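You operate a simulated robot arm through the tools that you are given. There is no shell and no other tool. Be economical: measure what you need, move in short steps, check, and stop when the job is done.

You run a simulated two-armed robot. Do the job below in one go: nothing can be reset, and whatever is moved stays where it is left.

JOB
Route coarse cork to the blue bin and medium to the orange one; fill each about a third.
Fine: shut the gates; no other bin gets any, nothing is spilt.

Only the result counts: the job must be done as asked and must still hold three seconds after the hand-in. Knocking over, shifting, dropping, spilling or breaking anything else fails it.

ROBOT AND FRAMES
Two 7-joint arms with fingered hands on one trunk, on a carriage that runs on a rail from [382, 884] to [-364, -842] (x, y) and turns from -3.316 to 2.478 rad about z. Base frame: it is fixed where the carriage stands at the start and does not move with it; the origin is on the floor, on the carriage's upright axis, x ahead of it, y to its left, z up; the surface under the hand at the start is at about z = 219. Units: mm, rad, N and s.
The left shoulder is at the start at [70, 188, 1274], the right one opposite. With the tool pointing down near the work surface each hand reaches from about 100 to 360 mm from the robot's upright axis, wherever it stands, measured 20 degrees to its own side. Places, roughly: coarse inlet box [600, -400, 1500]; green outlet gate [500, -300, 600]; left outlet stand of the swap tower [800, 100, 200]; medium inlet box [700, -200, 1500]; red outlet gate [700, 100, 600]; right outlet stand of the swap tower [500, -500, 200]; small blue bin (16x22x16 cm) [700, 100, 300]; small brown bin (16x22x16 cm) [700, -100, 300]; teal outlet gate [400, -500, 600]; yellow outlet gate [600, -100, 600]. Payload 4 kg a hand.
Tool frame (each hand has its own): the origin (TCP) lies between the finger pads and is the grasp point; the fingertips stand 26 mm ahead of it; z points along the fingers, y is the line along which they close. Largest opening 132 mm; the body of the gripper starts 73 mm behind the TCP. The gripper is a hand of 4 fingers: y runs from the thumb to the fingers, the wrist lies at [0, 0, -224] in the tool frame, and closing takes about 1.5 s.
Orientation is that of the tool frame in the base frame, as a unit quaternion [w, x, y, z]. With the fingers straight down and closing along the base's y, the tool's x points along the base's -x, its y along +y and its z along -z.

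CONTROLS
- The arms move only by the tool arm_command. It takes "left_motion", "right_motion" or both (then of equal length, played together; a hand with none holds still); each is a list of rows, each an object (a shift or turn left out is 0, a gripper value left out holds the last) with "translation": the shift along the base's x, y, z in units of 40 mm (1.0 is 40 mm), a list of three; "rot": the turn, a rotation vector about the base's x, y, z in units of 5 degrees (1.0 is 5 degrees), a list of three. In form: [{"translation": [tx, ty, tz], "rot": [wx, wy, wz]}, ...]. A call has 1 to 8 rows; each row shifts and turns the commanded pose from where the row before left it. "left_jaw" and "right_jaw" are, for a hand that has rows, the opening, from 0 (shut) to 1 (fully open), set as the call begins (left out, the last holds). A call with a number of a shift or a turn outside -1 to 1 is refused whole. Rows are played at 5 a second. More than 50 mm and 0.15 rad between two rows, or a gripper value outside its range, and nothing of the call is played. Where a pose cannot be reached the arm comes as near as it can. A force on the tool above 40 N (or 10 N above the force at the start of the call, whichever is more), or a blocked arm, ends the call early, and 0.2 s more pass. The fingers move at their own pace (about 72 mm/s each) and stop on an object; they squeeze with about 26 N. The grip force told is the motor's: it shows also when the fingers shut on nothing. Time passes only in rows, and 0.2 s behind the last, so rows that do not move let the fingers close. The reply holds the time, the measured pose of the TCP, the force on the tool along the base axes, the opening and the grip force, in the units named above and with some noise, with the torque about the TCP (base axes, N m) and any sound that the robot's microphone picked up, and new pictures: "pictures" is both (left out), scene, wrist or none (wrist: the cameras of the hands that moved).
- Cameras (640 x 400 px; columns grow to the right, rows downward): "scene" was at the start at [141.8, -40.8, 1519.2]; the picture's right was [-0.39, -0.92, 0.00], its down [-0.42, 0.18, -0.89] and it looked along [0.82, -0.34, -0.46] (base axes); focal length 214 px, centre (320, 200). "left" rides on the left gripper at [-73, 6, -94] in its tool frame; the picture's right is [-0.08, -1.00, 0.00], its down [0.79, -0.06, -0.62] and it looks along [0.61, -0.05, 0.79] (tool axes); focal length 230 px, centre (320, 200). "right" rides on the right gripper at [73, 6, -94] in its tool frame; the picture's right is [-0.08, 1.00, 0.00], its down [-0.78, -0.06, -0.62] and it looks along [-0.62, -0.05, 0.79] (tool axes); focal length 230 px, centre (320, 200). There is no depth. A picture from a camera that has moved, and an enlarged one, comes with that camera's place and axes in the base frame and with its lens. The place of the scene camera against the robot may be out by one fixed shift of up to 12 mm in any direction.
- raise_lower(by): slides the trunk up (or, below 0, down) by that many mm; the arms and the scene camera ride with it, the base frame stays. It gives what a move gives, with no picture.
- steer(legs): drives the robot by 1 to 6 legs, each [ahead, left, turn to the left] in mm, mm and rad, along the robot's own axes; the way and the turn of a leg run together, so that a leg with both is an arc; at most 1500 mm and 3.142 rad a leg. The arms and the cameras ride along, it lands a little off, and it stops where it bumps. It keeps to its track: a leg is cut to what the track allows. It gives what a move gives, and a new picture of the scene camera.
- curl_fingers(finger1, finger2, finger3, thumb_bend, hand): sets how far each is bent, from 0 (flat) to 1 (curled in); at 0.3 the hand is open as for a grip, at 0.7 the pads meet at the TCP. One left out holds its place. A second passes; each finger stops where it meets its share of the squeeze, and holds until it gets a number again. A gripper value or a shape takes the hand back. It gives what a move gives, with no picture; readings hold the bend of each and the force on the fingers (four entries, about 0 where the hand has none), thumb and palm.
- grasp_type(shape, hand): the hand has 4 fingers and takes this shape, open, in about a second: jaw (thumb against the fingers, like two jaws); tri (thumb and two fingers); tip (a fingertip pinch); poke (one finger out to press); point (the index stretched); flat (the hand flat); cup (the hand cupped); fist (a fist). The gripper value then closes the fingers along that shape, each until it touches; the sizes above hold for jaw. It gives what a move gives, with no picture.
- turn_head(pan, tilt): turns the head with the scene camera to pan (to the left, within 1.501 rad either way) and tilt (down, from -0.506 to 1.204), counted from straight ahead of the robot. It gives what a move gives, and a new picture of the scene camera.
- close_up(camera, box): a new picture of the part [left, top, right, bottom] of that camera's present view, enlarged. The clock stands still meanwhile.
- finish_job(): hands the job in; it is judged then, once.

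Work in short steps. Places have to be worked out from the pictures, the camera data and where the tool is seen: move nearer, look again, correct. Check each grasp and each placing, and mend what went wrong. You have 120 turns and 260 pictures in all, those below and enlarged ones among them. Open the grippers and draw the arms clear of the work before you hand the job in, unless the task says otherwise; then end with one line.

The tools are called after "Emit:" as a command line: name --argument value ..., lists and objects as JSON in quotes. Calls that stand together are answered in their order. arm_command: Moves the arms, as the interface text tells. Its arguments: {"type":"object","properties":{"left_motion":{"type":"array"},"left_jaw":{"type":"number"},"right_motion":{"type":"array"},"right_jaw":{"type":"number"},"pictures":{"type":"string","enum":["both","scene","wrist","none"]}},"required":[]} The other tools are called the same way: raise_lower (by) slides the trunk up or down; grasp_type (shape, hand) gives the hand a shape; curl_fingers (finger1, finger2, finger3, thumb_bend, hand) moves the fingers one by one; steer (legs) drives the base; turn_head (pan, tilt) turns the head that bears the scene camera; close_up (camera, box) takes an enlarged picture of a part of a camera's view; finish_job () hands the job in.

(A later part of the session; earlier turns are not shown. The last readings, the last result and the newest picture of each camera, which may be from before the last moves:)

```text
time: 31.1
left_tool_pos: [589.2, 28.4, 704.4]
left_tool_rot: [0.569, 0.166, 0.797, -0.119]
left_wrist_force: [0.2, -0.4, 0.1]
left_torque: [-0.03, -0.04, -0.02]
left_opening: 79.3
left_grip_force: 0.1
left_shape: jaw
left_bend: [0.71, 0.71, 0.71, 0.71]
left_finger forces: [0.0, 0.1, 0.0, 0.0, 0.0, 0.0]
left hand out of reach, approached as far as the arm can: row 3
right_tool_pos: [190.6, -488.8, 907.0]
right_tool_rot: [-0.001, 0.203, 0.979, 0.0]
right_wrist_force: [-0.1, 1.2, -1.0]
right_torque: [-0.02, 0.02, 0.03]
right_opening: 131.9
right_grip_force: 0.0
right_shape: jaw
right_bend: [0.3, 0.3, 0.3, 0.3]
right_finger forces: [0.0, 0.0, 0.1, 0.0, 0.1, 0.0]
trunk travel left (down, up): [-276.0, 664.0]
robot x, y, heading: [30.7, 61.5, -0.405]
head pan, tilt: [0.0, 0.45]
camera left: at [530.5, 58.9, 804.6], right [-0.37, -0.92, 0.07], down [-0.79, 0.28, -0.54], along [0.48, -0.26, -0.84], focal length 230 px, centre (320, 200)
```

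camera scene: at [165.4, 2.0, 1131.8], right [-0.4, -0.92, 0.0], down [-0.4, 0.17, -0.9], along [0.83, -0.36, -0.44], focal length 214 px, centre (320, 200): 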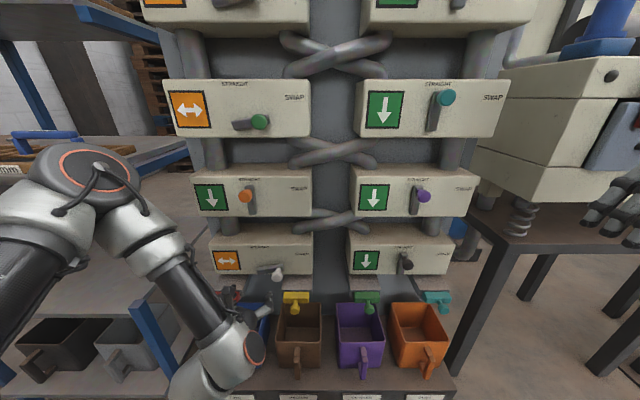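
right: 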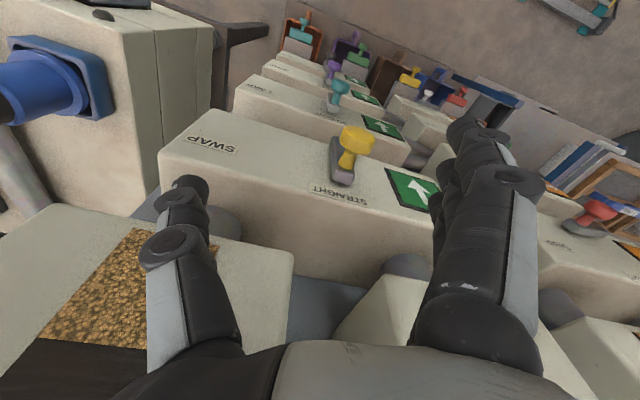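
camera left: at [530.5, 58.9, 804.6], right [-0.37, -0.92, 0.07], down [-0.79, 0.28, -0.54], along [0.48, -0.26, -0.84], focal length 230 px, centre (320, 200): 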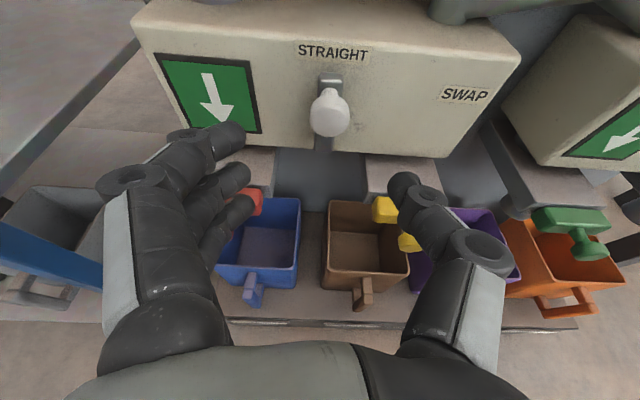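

The white lever is straight. Before sliding right I check that the right side is clear.

Emit:
raise_lower --by 210

Emit:
turn_head --pan -1.2 --tilt 0.6

```text
time: 33.4
left_tool_pos: [589.1, 28.0, 915.5]
left_tool_rot: [0.568, 0.166, 0.797, -0.118]
left_wrist_force: [0.1, 0.8, 0.5]
left_torque: [0.02, 0.01, 0.03]
left_opening: 79.1
left_grip_force: 0.1
left_shape: jaw
left_bend: [0.71, 0.71, 0.71, 0.71]
left_finger forces: [0.0, 0.0, 0.0, 0.0, 0.0, 0.1]
right_tool_pos: [189.7, -489.2, 1117.7]
right_tool_rot: [-0.001, 0.204, 0.979, 0.002]
right_wrist_force: [-0.6, -0.3, 0.9]
right_torque: [-0.01, -0.03, 0.02]
right_opening: 132.0
right_grip_force: 0.1
right_shape: jaw
right_bend: [0.3, 0.3, 0.3, 0.3]
right_finger forces: [0.0, 0.0, 0.1, 0.0, 0.1, 0.0]
trunk travel left (down, up): [-486.0, 454.0]
robot x, y, heading: [23.4, 62.2, -0.41]
head pan, tilt: [0.0, 0.45]
```

```text
time: 34.8
left_tool_pos: [588.3, 28.4, 915.7]
left_tool_rot: [0.568, 0.166, 0.797, -0.119]
left_wrist_force: [-0.6, -0.3, -0.5]
left_torque: [-0.01, 0.0, -0.02]
left_opening: 78.8
left_grip_force: 0.1
left_shape: jaw
left_bend: [0.71, 0.71, 0.71, 0.71]
left_finger forces: [0.0, 0.0, 0.0, 0.0, 0.0, 0.0]
right_tool_pos: [190.0, -488.9, 1117.4]
right_tool_rot: [-0.001, 0.204, 0.979, 0.002]
right_wrist_force: [0.1, -0.3, 0.4]
right_torque: [-0.01, 0.0, 0.01]
right_opening: 131.9
right_grip_force: 0.2
right_shape: jaw
right_bend: [0.3, 0.3, 0.3, 0.3]
right_finger forces: [0.1, 0.1, 0.0, 0.1, 0.0, 0.0]
trunk travel left (down, up): [-486.0, 454.0]
robot x, y, heading: [26.7, 61.5, -0.413]
head pan, tilt: [-1.201, 0.6]
camera scene: at [77.1, -50.9, 1243.3], right [-1.0, 0.04, 0.0], down [0.02, 0.56, -0.83], along [-0.03, -0.82, -0.56], focal length 214 px, centre (320, 200)
```

scene: 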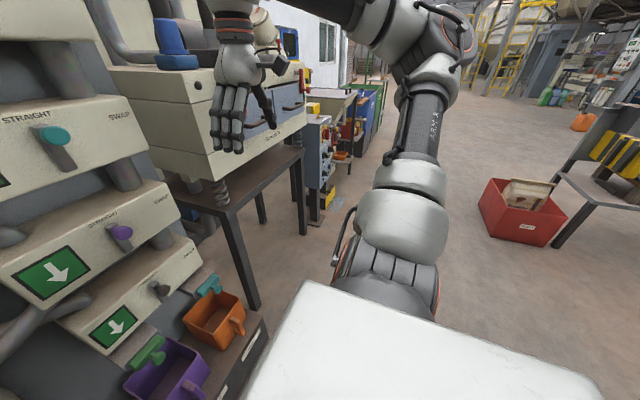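

The right side is clear. Slide right so the left hand stands before the purple lever.

Emit:
steer --legs '[[0, -380, 0]]'

Emit:
turn_head --pan 0 --tilt 0.5

Emit:
close_up --camera "left" --box '[0, 0, 640, 400]'

```text
time: 37.2
left_tool_pos: [441.3, -311.7, 913.8]
left_tool_rot: [0.568, 0.164, 0.798, -0.117]
left_wrist_force: [0.8, 0.5, 0.6]
left_torque: [-0.03, -0.01, 0.02]
left_opening: 79.1
left_grip_force: 0.0
left_shape: jaw
left_bend: [0.71, 0.71, 0.71, 0.71]
left_finger forces: [0.1, 0.0, 0.0, 0.0, 0.0, 0.0]
right_tool_pos: [45.4, -831.4, 1116.7]
right_tool_rot: [-0.001, 0.201, 0.98, 0.0]
right_wrist_force: [-0.1, 0.0, -0.6]
right_torque: [0.02, -0.03, -0.02]
right_opening: 131.8
right_grip_force: 0.1
right_shape: jaw
right_bend: [0.3, 0.3, 0.3, 0.3]
right_finger forces: [0.0, 0.0, 0.0, 0.1, 0.0, 0.1]
trunk travel left (down, up): [-486.0, 454.0]
robot x, y, heading: [-119.0, -279.3, -0.401]
head pan, tilt: [-1.201, 0.6]
camera scene: at [-70.2, -392.6, 1243.3], right [-1.0, 0.03, 0.0], down [0.02, 0.56, -0.82], along [-0.03, -0.82, -0.57], focal length 214 px, centre (320, 200)
```

scene: 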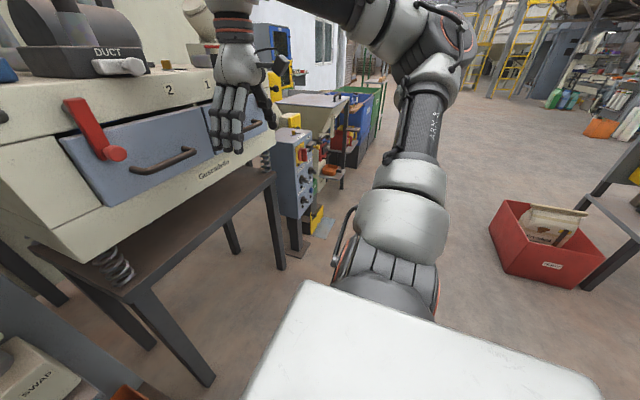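

```text
time: 38.6
left_tool_pos: [440.7, -311.1, 914.5]
left_tool_rot: [0.568, 0.164, 0.798, -0.117]
left_wrist_force: [0.5, -0.9, 0.4]
left_torque: [0.0, 0.02, 0.01]
left_opening: 79.2
left_grip_force: 0.1
left_shape: jaw
left_bend: [0.71, 0.71, 0.71, 0.71]
left_finger forces: [0.0, 0.0, 0.1, 0.1, 0.0, 0.0]
right_tool_pos: [44.6, -830.2, 1117.5]
right_tool_rot: [-0.001, 0.202, 0.979, 0.0]
right_wrist_force: [0.8, 0.6, 1.1]
right_torque: [0.01, 0.0, 0.01]
right_opening: 132.1
right_grip_force: 0.2
right_shape: jaw
right_bend: [0.3, 0.3, 0.3, 0.3]
right_finger forces: [0.0, 0.0, 0.0, 0.0, 0.0, 0.1]
trunk travel left (down, up): [-486.0, 454.0]
robot x, y, heading: [-119.6, -280.7, -0.405]
head pan, tilt: [0.0, 0.499]
camera scene: at [16.6, -339.8, 1252.4], right [-0.39, -0.92, 0.0], down [-0.44, 0.19, -0.88], along [0.81, -0.35, -0.48], focal length 214 px, centre (320, 200)
```

scene: 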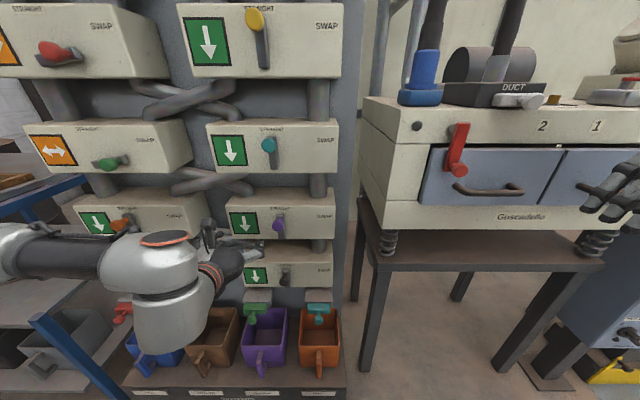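

```text
1.00 times, centred on (320, 200) of left (not enlarged: the box is as wide or as high as the picture)
camera zoom: at [382.1, -280.7, 1015.0], right [-0.37, -0.93, 0.07], down [-0.79, 0.27, -0.54], along [0.48, -0.26, -0.84], focal length 230 px, centre (320, 200)
```

zoom: 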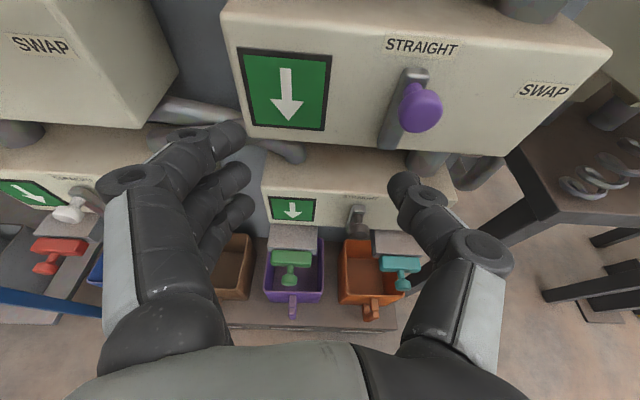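

Purple knob at (n 625, s 190, z 906). I'll align laterally first, then move in.

Emit:
arm_command --left_motion '[{"translation": [-0.39, -0.91, 0.2]}, {"translation": [-0.39, -0.91, 0.2]}, {"translation": [0.92, -0.4, -0.2]}, {"translation": [0.92, -0.4, -0.25]}]' --pictures "wrist"

```text
time: 39.6
left_tool_pos: [481.9, -416.1, 913.8]
left_tool_rot: [0.569, 0.164, 0.798, -0.117]
left_wrist_force: [-0.2, 0.3, 0.0]
left_torque: [0.01, -0.03, 0.02]
left_opening: 79.1
left_grip_force: 0.1
left_shape: jaw
left_bend: [0.71, 0.71, 0.71, 0.71]
left_finger forces: [0.1, 0.2, 0.1, 0.1, 0.1, 0.0]
right_tool_pos: [46.1, -831.2, 1117.0]
right_tool_rot: [-0.001, 0.201, 0.98, 0.0]
right_wrist_force: [0.0, -0.7, -0.4]
right_torque: [0.02, 0.02, 0.0]
right_opening: 131.7
right_grip_force: 0.0
right_shape: jaw
right_bend: [0.3, 0.3, 0.3, 0.3]
right_finger forces: [0.0, 0.0, 0.0, 0.1, 0.1, 0.1]
trunk travel left (down, up): [-486.0, 454.0]
robot x, y, heading: [-120.9, -277.5, -0.405]
head pan, tilt: [0.0, 0.499]
camera left: at [423.5, -386.0, 1013.7], right [-0.37, -0.93, 0.07], down [-0.79, 0.27, -0.54], along [0.48, -0.26, -0.84], focal length 230 px, centre (320, 200)
```

left: 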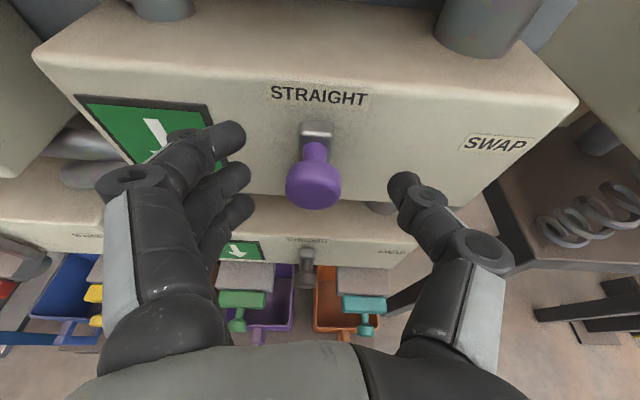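

Well centred. I'll nudge in a little and close.

Emit:
arm_command --left_motion '[{"translation": [0.2, -0.08, -0.1]}, {}, {}, {}, {}, {}, {}]' --left_jaw 0.0 --pictures "wrist"

Emit:
arm_command --left_motion '[{"translation": [-0.149, -0.344, -0.05]}, {"translation": [-0.139, -0.321, -0.145]}, {"translation": [-0.119, -0.275, -0.23]}]' --pictures "wrist"

```text
time: 41.2
left_tool_pos: [491.3, -419.6, 908.0]
left_tool_rot: [0.569, 0.164, 0.798, -0.117]
left_wrist_force: [5.8, -10.2, -3.9]
left_torque: [0.02, -0.08, -0.15]
left_opening: 7.4
left_grip_force: 25.9
left_shape: jaw
left_bend: [0.68, 0.73, 0.64, 0.7]
left_finger forces: [0.6, 8.1, 6.4, 0.0, 23.2, 0.0]
right_tool_pos: [45.3, -831.8, 1116.0]
right_tool_rot: [-0.001, 0.201, 0.98, 0.002]
right_wrist_force: [-0.3, 0.5, -1.2]
right_torque: [0.03, 0.0, 0.0]
right_opening: 131.9
right_grip_force: 0.1
right_shape: jaw
right_bend: [0.3, 0.3, 0.3, 0.3]
right_finger forces: [0.0, 0.0, 0.0, 0.0, 0.1, 0.0]
trunk travel left (down, up): [-486.0, 454.0]
robot x, y, heading: [-121.5, -281.1, -0.405]
head pan, tilt: [0.0, 0.499]
camera left: at [432.4, -389.7, 1008.7], right [-0.37, -0.93, 0.07], down [-0.8, 0.28, -0.54], along [0.48, -0.26, -0.84], focal length 230 px, centre (320, 200)
```

left: 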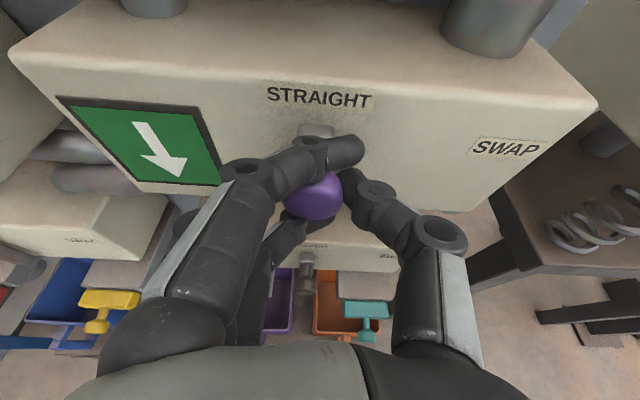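

```text
time: 42.0
left_tool_pos: [476.4, -460.0, 893.7]
left_tool_rot: [0.57, 0.163, 0.797, -0.117]
left_wrist_force: [22.1, -12.2, 13.9]
left_torque: [0.49, 0.0, -0.19]
left_opening: 3.6
left_grip_force: 25.9
left_shape: jaw
left_bend: [0.69, 0.71, 0.68, 0.71]
left_finger forces: [26.5, 11.7, 0.2, 0.1, 15.6, 0.0]
right_tool_pos: [45.8, -832.6, 1117.0]
right_tool_rot: [-0.001, 0.201, 0.979, 0.001]
right_wrist_force: [-0.4, -0.9, -0.7]
right_torque: [0.0, 0.0, -0.01]
right_opening: 131.9
right_grip_force: 0.1
right_shape: jaw
right_bend: [0.3, 0.3, 0.3, 0.3]
right_finger forces: [0.1, 0.0, 0.0, 0.0, 0.0, 0.0]
trunk travel left (down, up): [-486.0, 454.0]
robot x, y, heading: [-119.0, -280.7, -0.406]
head pan, tilt: [0.0, 0.499]
camera left: at [417.0, -428.5, 992.6], right [-0.37, -0.93, 0.07], down [-0.79, 0.27, -0.54], along [0.48, -0.26, -0.84], focal length 230 px, centre (320, 200)
```

left: 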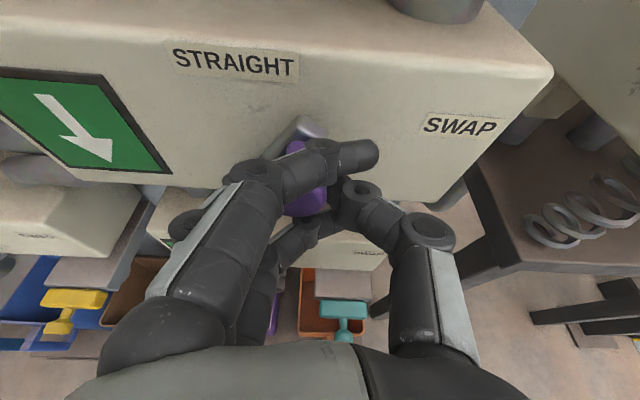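

The lever is about halfway over. Continue down to swap.

Emit:
arm_command --left_motion '[{"translation": [-0.091, -0.211, -0.32]}, {"translation": [-0.058, -0.133, -0.38]}, {"translation": [-0.02, -0.046, -0.4]}, {"translation": [0, 0, -0.2]}]' --pictures "wrist"

```text
time: 43.0
left_tool_pos: [462.1, -472.6, 841.6]
left_tool_rot: [0.569, 0.166, 0.796, -0.118]
left_wrist_force: [-27.9, -5.7, 11.8]
left_torque: [-0.04, -0.58, -0.22]
left_opening: 1.4
left_grip_force: 26.6
left_shape: jaw
left_bend: [0.73, 0.74, 0.68, 0.74]
left_finger forces: [29.3, 0.0, 0.0, 0.1, 6.9, 0.0]
right_tool_pos: [40.4, -829.8, 1117.8]
right_tool_rot: [0.002, 0.201, 0.98, 0.001]
right_wrist_force: [0.7, -0.6, 0.3]
right_torque: [0.01, 0.0, 0.02]
right_opening: 131.9
right_grip_force: 0.1
right_shape: jaw
right_bend: [0.3, 0.3, 0.3, 0.3]
right_finger forces: [0.1, 0.0, 0.0, 0.1, 0.0, 0.0]
trunk travel left (down, up): [-486.0, 454.0]
robot x, y, heading: [-121.3, -279.6, -0.404]
head pan, tilt: [0.0, 0.499]
camera left: at [402.9, -442.4, 941.9], right [-0.37, -0.92, 0.07], down [-0.79, 0.28, -0.54], along [0.48, -0.26, -0.84], focal length 230 px, centre (320, 200)
```

left: 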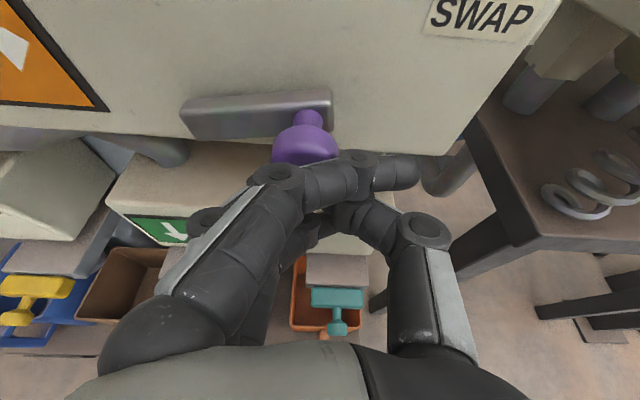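

The purple lever is horizontal and the plate shows swap. Back out and confirm.

Emit:
arm_command --left_motion '[{"translation": [-0.85, 0.37, -0.15]}, {"translation": [-0.85, 0.37, 0]}, {"translation": [-0.5, 0.2, 0]}]' --left_jaw 0.0 --pictures "both"

Emit:
close_up --camera "scene" --box '[60, 180, 380, 400]'

```text
time: 43.8
left_tool_pos: [378.8, -433.5, 834.1]
left_tool_rot: [0.569, 0.163, 0.798, -0.116]
left_wrist_force: [-0.2, 0.1, 0.2]
left_torque: [0.04, -0.03, 0.0]
left_opening: 1.3
left_grip_force: 26.0
left_shape: jaw
left_bend: [0.68, 0.74, 0.68, 0.74]
left_finger forces: [0.1, 0.0, 0.0, 0.1, 0.1, 0.0]
right_tool_pos: [45.7, -829.8, 1116.4]
right_tool_rot: [-0.001, 0.202, 0.979, 0.0]
right_wrist_force: [0.0, 1.0, 1.2]
right_torque: [0.01, 0.03, 0.02]
right_opening: 132.0
right_grip_force: 0.1
right_shape: jaw
right_bend: [0.3, 0.3, 0.3, 0.3]
right_finger forces: [0.0, 0.0, 0.0, 0.0, 0.1, 0.0]
trunk travel left (down, up): [-486.0, 454.0]
robot x, y, heading: [-122.5, -279.3, -0.399]
head pan, tilt: [0.0, 0.499]
camera scene: at [17.0, -339.7, 1252.3], right [-0.39, -0.92, 0.0], down [-0.44, 0.19, -0.88], along [0.81, -0.34, -0.48], focal length 214 px, centre (320, 200)
camera left: at [320.1, -403.2, 934.9], right [-0.37, -0.93, 0.07], down [-0.8, 0.27, -0.54], along [0.48, -0.26, -0.84], focal length 230 px, centre (320, 200)
```

scene: 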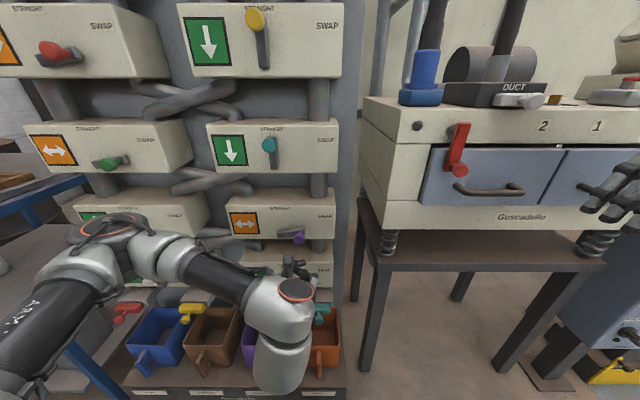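
left: 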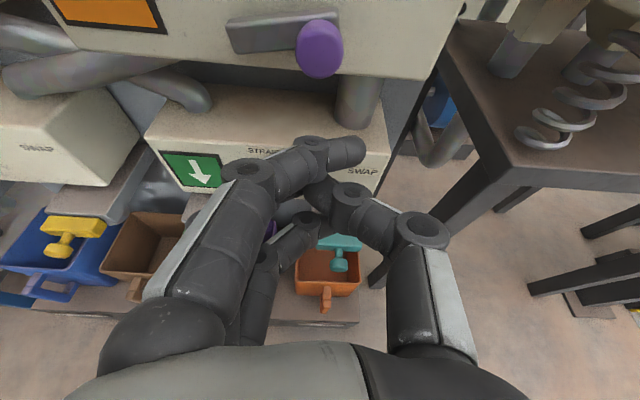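

```text
1.82 times, centred on (220, 290) of scene
camera zoom: at [17.0, -339.7, 1252.3], right [-0.39, -0.92, 0.0], down [-0.44, 0.19, -0.88], along [0.81, -0.34, -0.48], focal length 390 px, centre (502, 36)
```

zoom: 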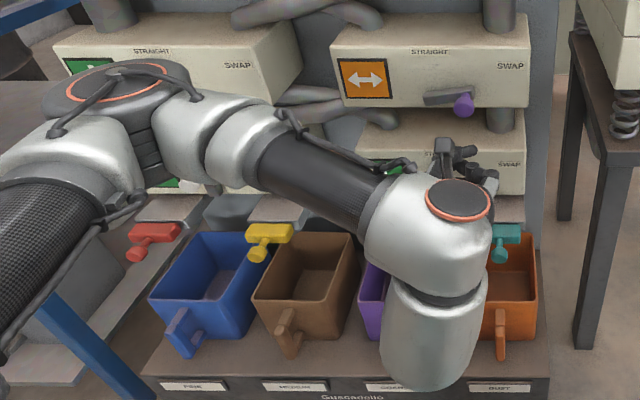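

Both levers are set. Next is the teal gate knob, estimated at (n 571, s 300, z 570). I'll slide right 55 mm, lower the trunk and open the jaw.

Emit:
steer --legs '[[0, -55, 0]]'

Emit:
raise_lower --by -180

Emit:
arm_command --left_motion '[{}, {}, {}, {}]' --left_jaw 0.5 --pictures "both"

```text
time: 44.7
left_tool_pos: [357.7, -484.8, 835.8]
left_tool_rot: [0.569, 0.165, 0.797, -0.118]
left_wrist_force: [0.2, -0.3, 0.3]
left_torque: [-0.01, -0.04, -0.01]
left_opening: 1.3
left_grip_force: 25.7
left_shape: jaw
left_bend: [0.68, 0.74, 0.68, 0.74]
left_finger forces: [0.0, 0.1, 0.0, 0.0, 0.0, 0.0]
right_tool_pos: [21.3, -880.7, 1117.1]
right_tool_rot: [-0.001, 0.202, 0.979, 0.001]
right_wrist_force: [-0.5, -0.1, 0.0]
right_torque: [0.03, 0.02, -0.01]
right_opening: 132.3
right_grip_force: 0.1
right_shape: jaw
right_bend: [0.3, 0.3, 0.3, 0.3]
right_finger forces: [0.0, 0.0, 0.0, 0.0, 0.0, 0.0]
trunk travel left (down, up): [-486.0, 454.0]
robot x, y, heading: [-144.1, -330.3, -0.406]
head pan, tilt: [0.0, 0.499]
camera scene: at [-5.5, -391.0, 1252.4], right [-0.39, -0.92, 0.0], down [-0.44, 0.19, -0.88], along [0.81, -0.35, -0.48], focal length 214 px, centre (320, 200)
```

scene: 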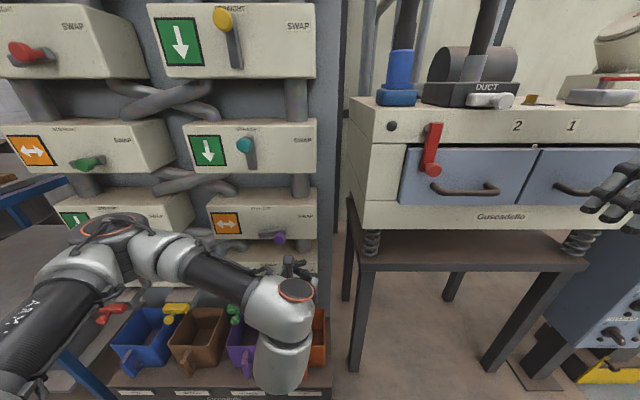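

```text
time: 46.7
left_tool_pos: [355.6, -484.2, 657.0]
left_tool_rot: [0.569, 0.164, 0.797, -0.118]
left_wrist_force: [0.6, -0.1, 0.1]
left_torque: [-0.05, -0.04, 0.0]
left_opening: 1.5
left_grip_force: 26.2
left_shape: jaw
left_bend: [0.68, 0.74, 0.68, 0.74]
left_finger forces: [0.0, 0.0, 0.0, 0.1, 0.0, 0.0]
right_tool_pos: [21.2, -880.5, 938.3]
right_tool_rot: [0.0, 0.202, 0.979, 0.0]
right_wrist_force: [0.3, 0.3, -0.1]
right_torque: [0.0, -0.02, 0.01]
right_opening: 131.8
right_grip_force: 0.0
right_shape: jaw
right_bend: [0.3, 0.3, 0.3, 0.3]
right_finger forces: [0.0, 0.0, 0.0, 0.0, 0.0, 0.0]
trunk travel left (down, up): [-306.0, 634.0]
robot x, y, heading: [-139.9, -327.2, -0.401]
head pan, tilt: [0.0, 0.499]
```

```text
time: 47.7
left_tool_pos: [355.8, -484.1, 655.5]
left_tool_rot: [0.569, 0.164, 0.797, -0.118]
left_wrist_force: [-0.4, 0.4, 0.1]
left_torque: [-0.03, -0.04, -0.01]
left_opening: 65.4
left_grip_force: 0.0
left_shape: jaw
left_bend: [0.73, 0.73, 0.73, 0.7]
left_finger forces: [0.1, 0.1, 0.0, 0.1, 0.0, 0.0]
right_tool_pos: [22.0, -880.5, 938.1]
right_tool_rot: [-0.001, 0.202, 0.979, 0.001]
right_wrist_force: [0.8, 0.4, 1.2]
right_torque: [0.0, 0.0, -0.02]
right_opening: 132.0
right_grip_force: 0.0
right_shape: jaw
right_bend: [0.3, 0.3, 0.3, 0.3]
right_finger forces: [0.0, 0.0, 0.0, 0.0, 0.1, 0.0]
trunk travel left (down, up): [-306.0, 634.0]
robot x, y, heading: [-143.0, -330.8, -0.411]
head pan, tilt: [0.0, 0.499]
camera scene: at [-5.2, -390.1, 1072.4], right [-0.39, -0.92, 0.0], down [-0.44, 0.19, -0.88], along [0.81, -0.35, -0.48], focal length 214 px, centre (320, 200)
camera left: at [298.1, -454.2, 755.2], right [-0.37, -0.93, 0.07], down [-0.79, 0.28, -0.54], along [0.48, -0.26, -0.84], focal length 230 px, centre (320, 200)
```

scene: 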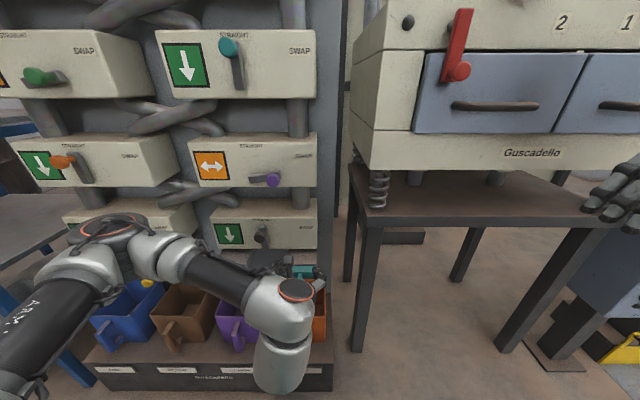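
left: 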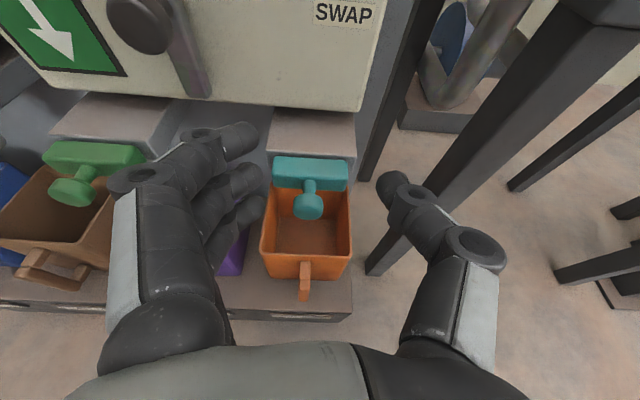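

Teal knob confirmed at (569, 299, 570). Lower, then go forward around it.

Emit:
arm_command --left_motion '[{"translation": [0, 0, -1]}, {"translation": [0, 0, -0.85]}, {"translation": [0.5, -0.15, -0.05]}, {"translation": [0.48, -0.15, -0.1]}]' --pictures "wrist"

```text
time: 48.7
left_tool_pos: [396.1, -497.3, 575.2]
left_tool_rot: [0.569, 0.164, 0.797, -0.117]
left_wrist_force: [-0.3, -0.2, 0.1]
left_torque: [0.0, -0.03, 0.05]
left_opening: 65.6
left_grip_force: 0.0
left_shape: jaw
left_bend: [0.73, 0.73, 0.73, 0.7]
left_finger forces: [0.0, 0.0, 0.1, 0.1, 0.0, 0.0]
right_tool_pos: [23.4, -880.5, 937.0]
right_tool_rot: [-0.001, 0.202, 0.979, 0.0]
right_wrist_force: [-0.8, 0.3, -0.1]
right_torque: [-0.01, -0.02, 0.03]
right_opening: 132.0
right_grip_force: 0.1
right_shape: jaw
right_bend: [0.3, 0.3, 0.3, 0.3]
right_finger forces: [0.1, 0.0, 0.0, 0.1, 0.1, 0.0]
trunk travel left (down, up): [-306.0, 634.0]
robot x, y, heading: [-143.9, -329.8, -0.404]
head pan, tilt: [0.0, 0.499]
camera left: at [337.5, -467.5, 675.0], right [-0.37, -0.93, 0.07], down [-0.79, 0.28, -0.54], along [0.48, -0.26, -0.84], focal length 230 px, centre (320, 200)
```

left: 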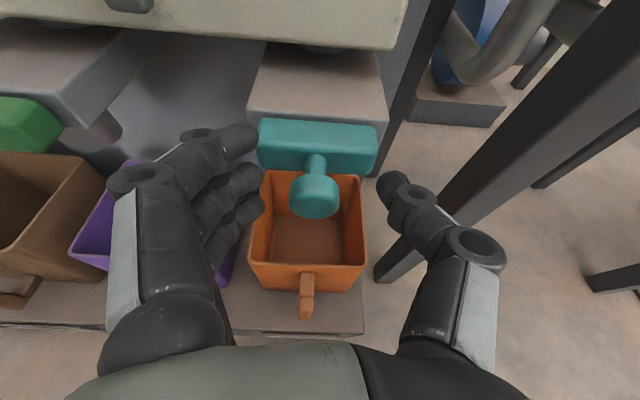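

Knob is centred between the fingers. Close.

Emit:
arm_command --left_motion '[{"translation": [0.08, -0.04, -0.03]}, {}, {}, {}, {}, {}]' --left_jaw 0.0 --pictures "wrist"

```text
time: 50.1
left_tool_pos: [399.1, -500.3, 573.9]
left_tool_rot: [0.569, 0.165, 0.797, -0.118]
left_wrist_force: [-2.0, -6.4, 0.0]
left_torque: [0.09, 0.02, -0.1]
left_opening: 12.3
left_grip_force: 25.8
left_shape: jaw
left_bend: [0.68, 0.73, 0.72, 0.7]
left_finger forces: [0.0, 7.2, 9.1, 0.1, 23.3, 0.1]
right_tool_pos: [22.1, -880.9, 937.2]
right_tool_rot: [0.0, 0.201, 0.979, 0.002]
right_wrist_force: [0.0, -0.4, 0.2]
right_torque: [0.0, 0.0, 0.0]
right_opening: 132.0
right_grip_force: 0.0
right_shape: jaw
right_bend: [0.3, 0.3, 0.3, 0.3]
right_finger forces: [0.0, 0.0, 0.0, 0.0, 0.1, 0.0]
trunk travel left (down, up): [-306.0, 634.0]
robot x, y, heading: [-140.2, -332.9, -0.407]
head pan, tilt: [0.0, 0.499]
camera left: at [340.1, -469.7, 673.4], right [-0.37, -0.93, 0.07], down [-0.79, 0.28, -0.54], along [0.48, -0.26, -0.84], focal length 230 px, centre (320, 200)
```

left: 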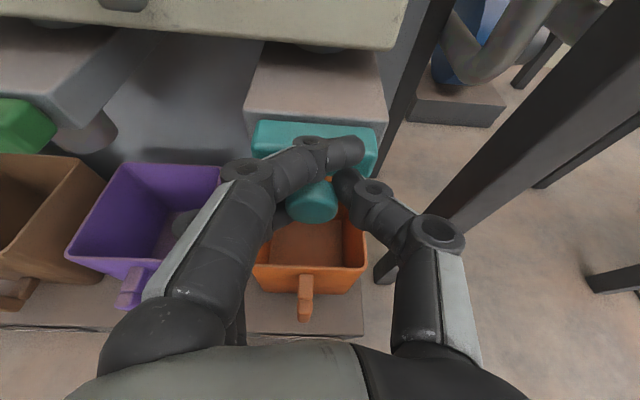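

Gripped. Pull out 20 mm gently and watch for flow.

Emit:
arm_command --left_motion '[{"translation": [-0.23, 0.1, 0]}, {"translation": [-0.23, 0.1, 0]}]' --pictures "wrist"

```text
time: 50.7
left_tool_pos: [379.5, -491.8, 573.9]
left_tool_rot: [0.569, 0.164, 0.797, -0.117]
left_wrist_force: [-4.2, -6.1, 1.7]
left_torque: [-0.62, 0.26, 0.08]
left_opening: 11.9
left_grip_force: 26.1
left_shape: jaw
left_bend: [0.68, 0.73, 0.72, 0.7]
left_finger forces: [0.0, 7.6, 9.4, 0.0, 24.9, 0.0]
right_tool_pos: [23.1, -881.8, 936.3]
right_tool_rot: [-0.001, 0.202, 0.979, 0.001]
right_wrist_force: [0.2, -0.2, -0.1]
right_torque: [0.05, 0.02, 0.0]
right_opening: 132.1
right_grip_force: 0.0
right_shape: jaw
right_bend: [0.3, 0.3, 0.3, 0.3]
right_finger forces: [0.1, 0.0, 0.1, 0.0, 0.1, 0.0]
trunk travel left (down, up): [-306.0, 634.0]
robot x, y, heading: [-139.7, -328.7, -0.409]
head pan, tilt: [0.0, 0.499]
camera left: at [321.7, -461.2, 673.6], right [-0.37, -0.93, 0.07], down [-0.79, 0.28, -0.54], along [0.48, -0.26, -0.84], focal length 230 px, centre (320, 200)
```

left: 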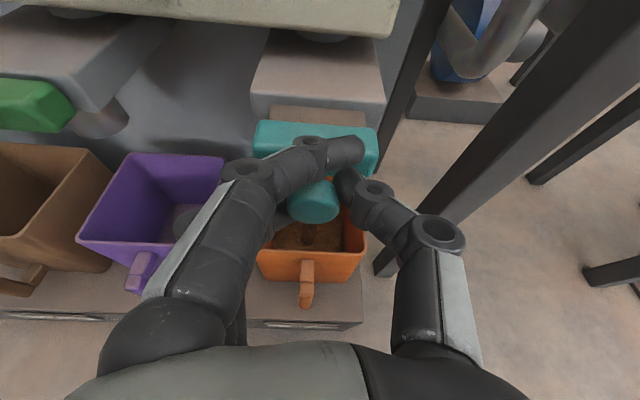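

The slide opened and cork is falling into the orange bin. Zoom in.

Emit:
close_up --camera "left" --box '[220, 80, 400, 320]'

```text
1.67 times, centred on (310, 200) of left
camera zoom: at [321.7, -461.2, 673.6], right [-0.37, -0.93, 0.07], down [-0.79, 0.28, -0.54], along [0.48, -0.26, -0.84], focal length 384 px, centre (337, 200)
```

zoom: 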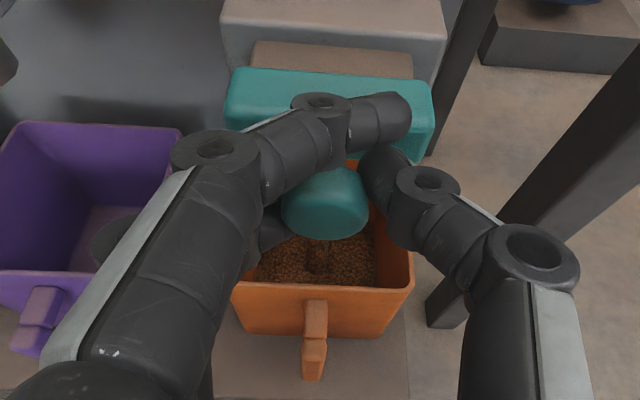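

I'll push it shut now to measure the level; I can reopen it if needed.

Emit:
arm_command --left_motion '[{"translation": [0.3, -0.13, 0]}, {"translation": [0.3, -0.13, 0]}]' --pictures "wrist"

Emit:
close_up --camera "left" --box '[220, 80, 400, 320]'

```text
time: 51.3
left_tool_pos: [402.3, -500.6, 573.6]
left_tool_rot: [0.568, 0.166, 0.798, -0.118]
left_wrist_force: [-12.9, -2.2, -7.3]
left_torque: [0.13, 0.3, -0.04]
left_opening: 11.9
left_grip_force: 25.5
left_shape: jaw
left_bend: [0.68, 0.73, 0.73, 0.71]
left_finger forces: [0.0, 5.1, 14.5, 0.0, 19.5, 0.1]
right_tool_pos: [21.9, -880.3, 936.8]
right_tool_rot: [-0.001, 0.202, 0.979, 0.001]
right_wrist_force: [0.4, -0.5, 1.0]
right_torque: [0.01, -0.01, -0.02]
right_opening: 131.7
right_grip_force: 0.1
right_shape: jaw
right_bend: [0.3, 0.3, 0.3, 0.3]
right_finger forces: [0.0, 0.0, 0.1, 0.1, 0.0, 0.0]
trunk travel left (down, up): [-306.0, 634.0]
robot x, y, heading: [-144.6, -330.6, -0.406]
head pan, tilt: [0.0, 0.499]
camera left: at [344.2, -470.6, 674.0], right [-0.37, -0.93, 0.07], down [-0.8, 0.28, -0.54], along [0.48, -0.26, -0.84], focal length 230 px, centre (320, 200)
```

left: 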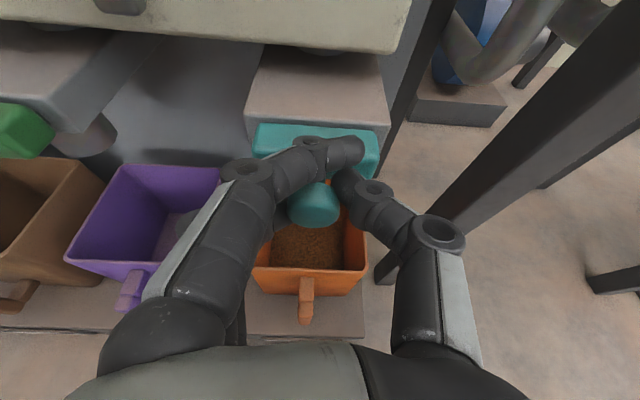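

```text
1.67 times, centred on (310, 200) of left
camera zoom: at [344.2, -470.6, 674.0], right [-0.37, -0.93, 0.07], down [-0.8, 0.28, -0.54], along [0.48, -0.26, -0.84], focal length 384 px, centre (337, 200)
```

zoom: 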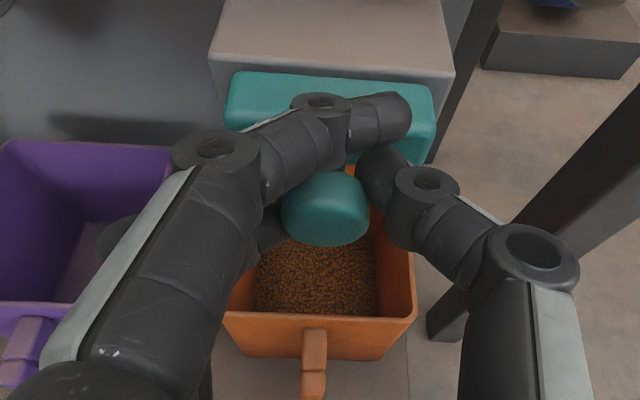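

Shut. Release the knob and back away to gauge the level.

Emit:
arm_command --left_motion '[{}, {}, {}, {}]' --left_jaw 0.5 --pictures "none"

Emit:
arm_command --left_motion '[{"translation": [-0.55, 0.24, 0]}, {"translation": [-0.55, 0.24, 0]}, {"translation": [-0.3, 0.13, 0]}]' --pictures "wrist"

Emit:
close_up --camera "left" --box '[220, 80, 400, 320]'

```text
time: 52.3
left_tool_pos: [404.9, -499.8, 574.4]
left_tool_rot: [0.569, 0.164, 0.797, -0.118]
left_wrist_force: [-0.2, 0.7, 0.0]
left_torque: [-0.01, 0.01, -0.02]
left_opening: 65.3
left_grip_force: 0.2
left_shape: jaw
left_bend: [0.73, 0.73, 0.73, 0.7]
left_finger forces: [0.0, 0.0, 0.0, 0.1, 0.1, 0.0]
right_tool_pos: [23.0, -880.0, 937.6]
right_tool_rot: [-0.002, 0.201, 0.98, 0.0]
right_wrist_force: [-0.1, -0.2, 0.4]
right_torque: [-0.01, 0.0, -0.02]
right_opening: 132.1
right_grip_force: 0.0
right_shape: jaw
right_bend: [0.3, 0.3, 0.3, 0.3]
right_finger forces: [0.0, 0.1, 0.0, 0.0, 0.1, 0.1]
trunk travel left (down, up): [-306.0, 634.0]
robot x, y, heading: [-143.3, -329.5, -0.408]
head pan, tilt: [0.0, 0.499]
```

```text
time: 53.1
left_tool_pos: [348.1, -476.1, 573.5]
left_tool_rot: [0.569, 0.164, 0.797, -0.117]
left_wrist_force: [-0.2, -0.3, 0.1]
left_torque: [-0.01, 0.01, -0.01]
left_opening: 65.3
left_grip_force: 0.1
left_shape: jaw
left_bend: [0.73, 0.73, 0.73, 0.7]
left_finger forces: [0.0, 0.0, 0.1, 0.0, 0.0, 0.0]
right_tool_pos: [22.1, -879.9, 937.2]
right_tool_rot: [-0.001, 0.202, 0.979, 0.0]
right_wrist_force: [-0.7, -0.5, -0.3]
right_torque: [0.0, 0.02, 0.0]
right_opening: 132.0
right_grip_force: 0.1
right_shape: jaw
right_bend: [0.3, 0.3, 0.3, 0.3]
right_finger forces: [0.1, 0.1, 0.0, 0.0, 0.0, 0.0]
trunk travel left (down, up): [-306.0, 634.0]
robot x, y, heading: [-143.3, -327.9, -0.404]
head pan, tilt: [0.0, 0.499]
camera left: at [290.1, -445.5, 673.8], right [-0.37, -0.93, 0.07], down [-0.79, 0.28, -0.54], along [0.48, -0.26, -0.84], focal length 230 px, centre (320, 200)
```

left: 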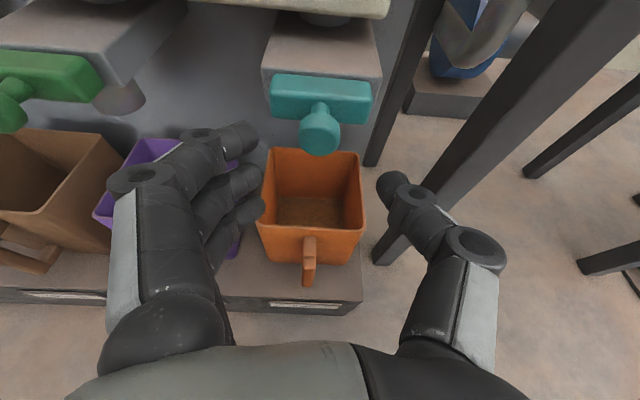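

```text
1.67 times, centred on (310, 200) of left
camera zoom: at [290.1, -445.5, 673.8], right [-0.37, -0.93, 0.07], down [-0.79, 0.28, -0.54], along [0.48, -0.26, -0.84], focal length 384 px, centre (337, 200)
```

zoom: 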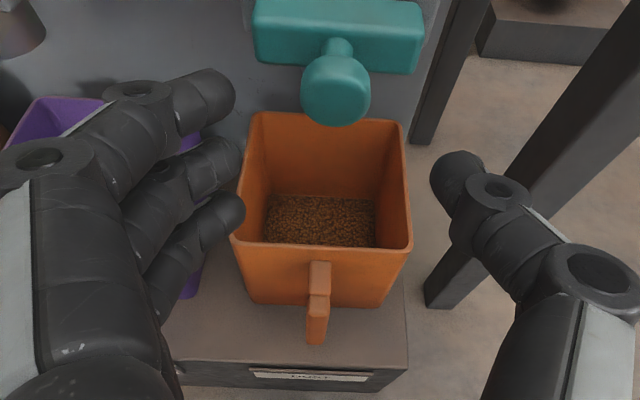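

The gate is shut and the bin has a layer of medium. To calibrate depth I slide 222 mm left with the same arm pose, which gives the identical view of the empty purple bin.

Emit:
steer --legs '[[0, 222, 0]]'

Emit:
close_up --camera "left" --box '[220, 80, 400, 320]'

Emit:
close_up --camera "scene" --box '[200, 220, 480, 400]'

```text
time: 54.8
left_tool_pos: [437.2, -275.8, 574.2]
left_tool_rot: [0.568, 0.165, 0.797, -0.119]
left_wrist_force: [0.1, 1.0, -0.3]
left_torque: [0.02, 0.02, -0.02]
left_opening: 65.6
left_grip_force: 0.1
left_shape: jaw
left_bend: [0.73, 0.73, 0.73, 0.7]
left_finger forces: [0.1, 0.1, 0.0, 0.0, 0.1, 0.0]
right_tool_pos: [107.9, -678.2, 937.1]
right_tool_rot: [-0.001, 0.203, 0.979, 0.0]
right_wrist_force: [0.2, 1.1, 0.0]
right_torque: [-0.01, 0.0, -0.01]
right_opening: 131.7
right_grip_force: 0.0
right_shape: jaw
right_bend: [0.3, 0.3, 0.3, 0.3]
right_finger forces: [0.0, 0.1, 0.0, 0.0, 0.0, 0.1]
trunk travel left (down, up): [-306.0, 634.0]
robot x, y, heading: [-55.6, -124.3, -0.409]
head pan, tilt: [0.0, 0.499]
camera scene: at [82.3, -187.8, 1072.4], right [-0.4, -0.92, 0.0], down [-0.44, 0.19, -0.88], along [0.81, -0.35, -0.48], focal length 214 px, centre (320, 200)
```

scene: 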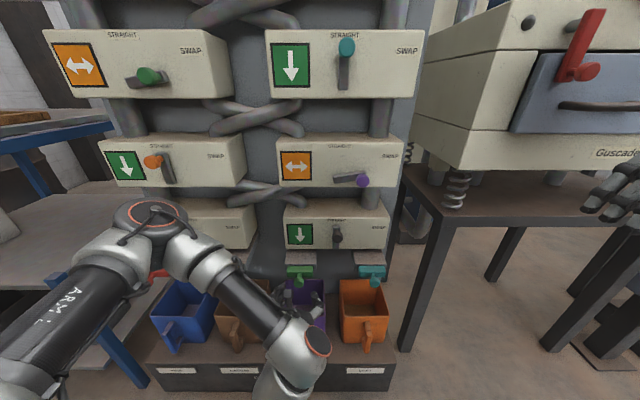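

```text
1.67 times, centred on (310, 200) of left
camera zoom: at [377.3, -244.6, 673.8], right [-0.37, -0.92, 0.07], down [-0.79, 0.28, -0.54], along [0.48, -0.26, -0.84], focal length 384 px, centre (337, 200)
```

zoom: 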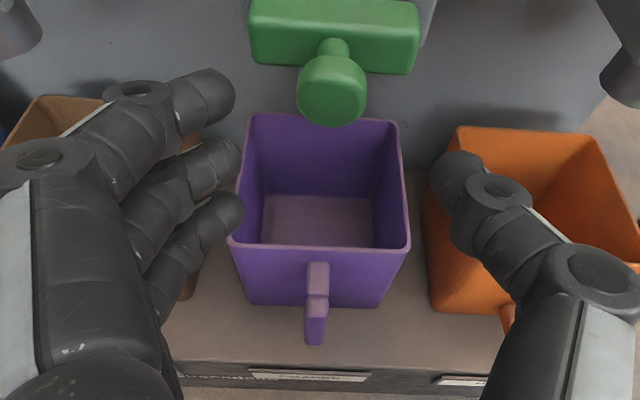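

```text
2.22 times, centred on (340, 310) of scene
camera zoom: at [82.3, -187.8, 1072.4], right [-0.4, -0.92, 0.0], down [-0.44, 0.19, -0.88], along [0.81, -0.35, -0.48], focal length 477 px, centre (276, -44)
```

zoom: 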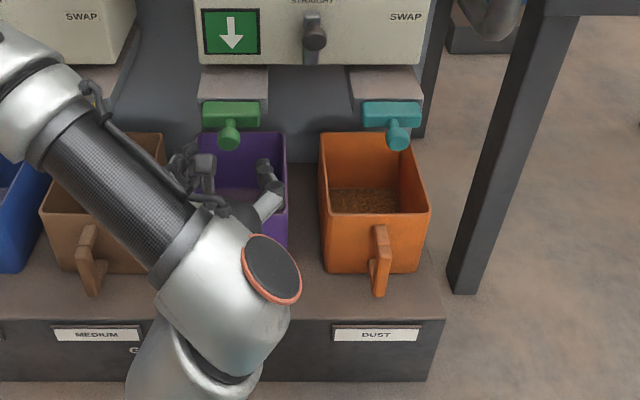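

The empty floor sits at the same image row (196) as the cork, so that was only a thin layer. A third full should put the cork line near row 174. Back to the teal gate for a longer pour.

Emit:
steer --legs '[[0, -220, 0]]'

Emit:
arm_command --left_motion '[{"translation": [0.6, -0.26, 0]}, {"translation": [0.6, -0.26, 0]}]' --pictures "wrist"

```text
time: 56.5
left_tool_pos: [349.2, -476.0, 573.4]
left_tool_rot: [0.569, 0.165, 0.797, -0.117]
left_wrist_force: [-0.3, 0.4, 0.2]
left_torque: [0.02, 0.03, 0.01]
left_opening: 65.6
left_grip_force: 0.0
left_shape: jaw
left_bend: [0.73, 0.73, 0.73, 0.7]
left_finger forces: [0.1, 0.0, 0.0, 0.0, 0.0, 0.1]
right_tool_pos: [22.4, -877.7, 936.4]
right_tool_rot: [-0.001, 0.202, 0.979, 0.001]
right_wrist_force: [0.0, 1.5, 0.1]
right_torque: [-0.01, -0.02, 0.01]
right_opening: 131.9
right_grip_force: 0.0
right_shape: jaw
right_bend: [0.3, 0.3, 0.3, 0.3]
right_finger forces: [0.1, 0.1, 0.0, 0.0, 0.0, 0.0]
trunk travel left (down, up): [-306.0, 634.0]
robot x, y, heading: [-140.6, -327.5, -0.406]
head pan, tilt: [0.0, 0.499]
camera scene: at [-4.8, -389.1, 1072.4], right [-0.4, -0.92, 0.0], down [-0.44, 0.19, -0.88], along [0.81, -0.35, -0.48], focal length 214 px, centre (320, 200)
```

scene: 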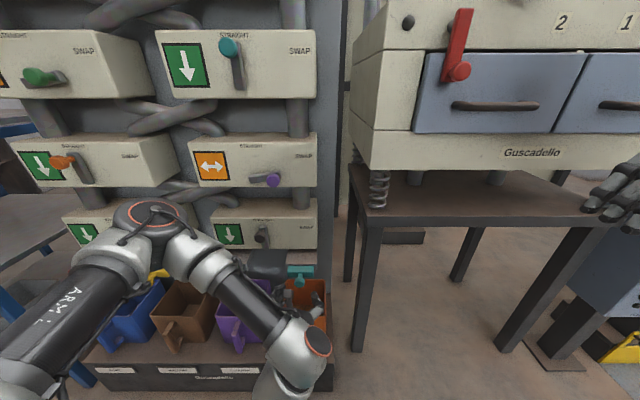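

```text
time: 57.1
left_tool_pos: [397.9, -498.1, 574.8]
left_tool_rot: [0.569, 0.164, 0.797, -0.117]
left_wrist_force: [-0.5, 0.1, -0.2]
left_torque: [0.05, 0.01, 0.02]
left_opening: 65.7
left_grip_force: 0.0
left_shape: jaw
left_bend: [0.73, 0.73, 0.73, 0.7]
left_finger forces: [0.0, 0.1, 0.0, 0.0, 0.0, 0.1]
right_tool_pos: [22.4, -878.6, 937.9]
right_tool_rot: [-0.001, 0.202, 0.979, 0.0]
right_wrist_force: [0.4, -0.1, 1.1]
right_torque: [0.0, 0.01, 0.0]
right_opening: 132.0
right_grip_force: 0.0
right_shape: jaw
right_bend: [0.3, 0.3, 0.3, 0.3]
right_finger forces: [0.1, 0.0, 0.0, 0.1, 0.1, 0.0]
trunk travel left (down, up): [-306.0, 634.0]
robot x, y, heading: [-143.7, -324.1, -0.408]
head pan, tilt: [0.0, 0.499]
camera left: at [338.9, -466.0, 674.1], right [-0.37, -0.93, 0.07], down [-0.79, 0.28, -0.54], along [0.48, -0.26, -0.84], focal length 230 px, centre (320, 200)
```

left: 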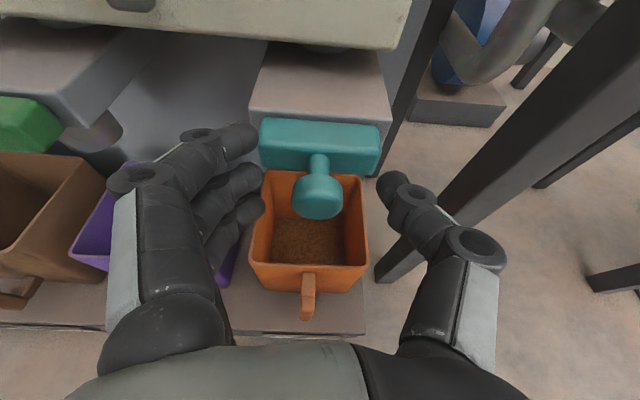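

Close, then pull 20 mm and let it run while watching.

Emit:
arm_command --left_motion '[{"translation": [0.08, -0.06, -0.03]}, {}, {}, {}, {}, {}]' --left_jaw 0.0 --pictures "none"

Emit:
arm_command --left_motion '[{"translation": [-0.23, 0.1, 0]}, {"translation": [-0.23, 0.1, 0]}, {}, {}, {}, {}, {}, {}]' --pictures "wrist"

```text
time: 58.5
left_tool_pos: [399.6, -499.9, 573.7]
left_tool_rot: [0.568, 0.165, 0.797, -0.118]
left_wrist_force: [-0.9, -6.8, -0.8]
left_torque: [0.09, 0.05, -0.06]
left_opening: 11.9
left_grip_force: 26.0
left_shape: jaw
left_bend: [0.68, 0.73, 0.72, 0.7]
left_finger forces: [0.0, 6.6, 9.1, 0.0, 22.2, 0.1]
right_tool_pos: [22.1, -880.0, 937.5]
right_tool_rot: [0.0, 0.202, 0.979, 0.0]
right_wrist_force: [-0.9, 0.2, -0.5]
right_torque: [-0.01, 0.02, 0.0]
right_opening: 131.9
right_grip_force: 0.0
right_shape: jaw
right_bend: [0.3, 0.3, 0.3, 0.3]
right_finger forces: [0.1, 0.0, 0.0, 0.1, 0.0, 0.0]
trunk travel left (down, up): [-306.0, 634.0]
robot x, y, heading: [-140.1, -325.7, -0.405]
head pan, tilt: [0.0, 0.499]
```

```text
time: 60.3
left_tool_pos: [381.7, -491.3, 573.7]
left_tool_rot: [0.568, 0.166, 0.797, -0.118]
left_wrist_force: [-2.5, -8.2, 0.7]
left_torque: [0.04, 0.03, -0.06]
left_opening: 11.8
left_grip_force: 26.0
left_shape: jaw
left_bend: [0.68, 0.73, 0.72, 0.71]
left_finger forces: [0.0, 6.5, 9.7, 0.1, 23.2, 0.1]
right_tool_pos: [22.9, -878.6, 937.1]
right_tool_rot: [-0.001, 0.202, 0.979, 0.001]
right_wrist_force: [0.5, -0.4, 0.9]
right_torque: [0.03, -0.01, -0.01]
right_opening: 131.7
right_grip_force: 0.1
right_shape: jaw
right_bend: [0.3, 0.3, 0.3, 0.3]
right_finger forces: [0.0, 0.0, 0.1, 0.1, 0.1, 0.0]
trunk travel left (down, up): [-306.0, 634.0]
robot x, y, heading: [-141.3, -327.3, -0.405]
head pan, tilt: [0.0, 0.499]
camera left: at [323.7, -460.2, 673.1], right [-0.37, -0.93, 0.07], down [-0.79, 0.28, -0.54], along [0.48, -0.26, -0.84], focal length 230 px, centre (320, 200)
```

left: 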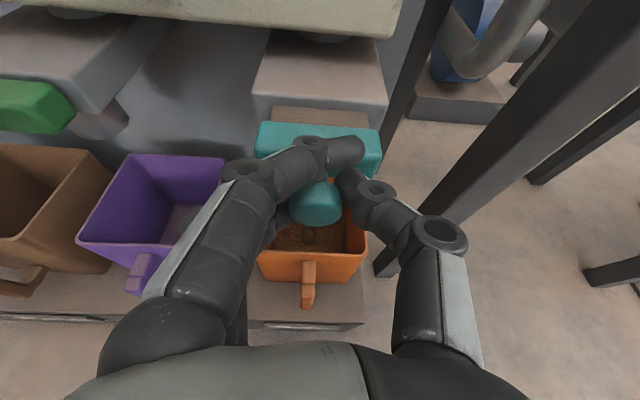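

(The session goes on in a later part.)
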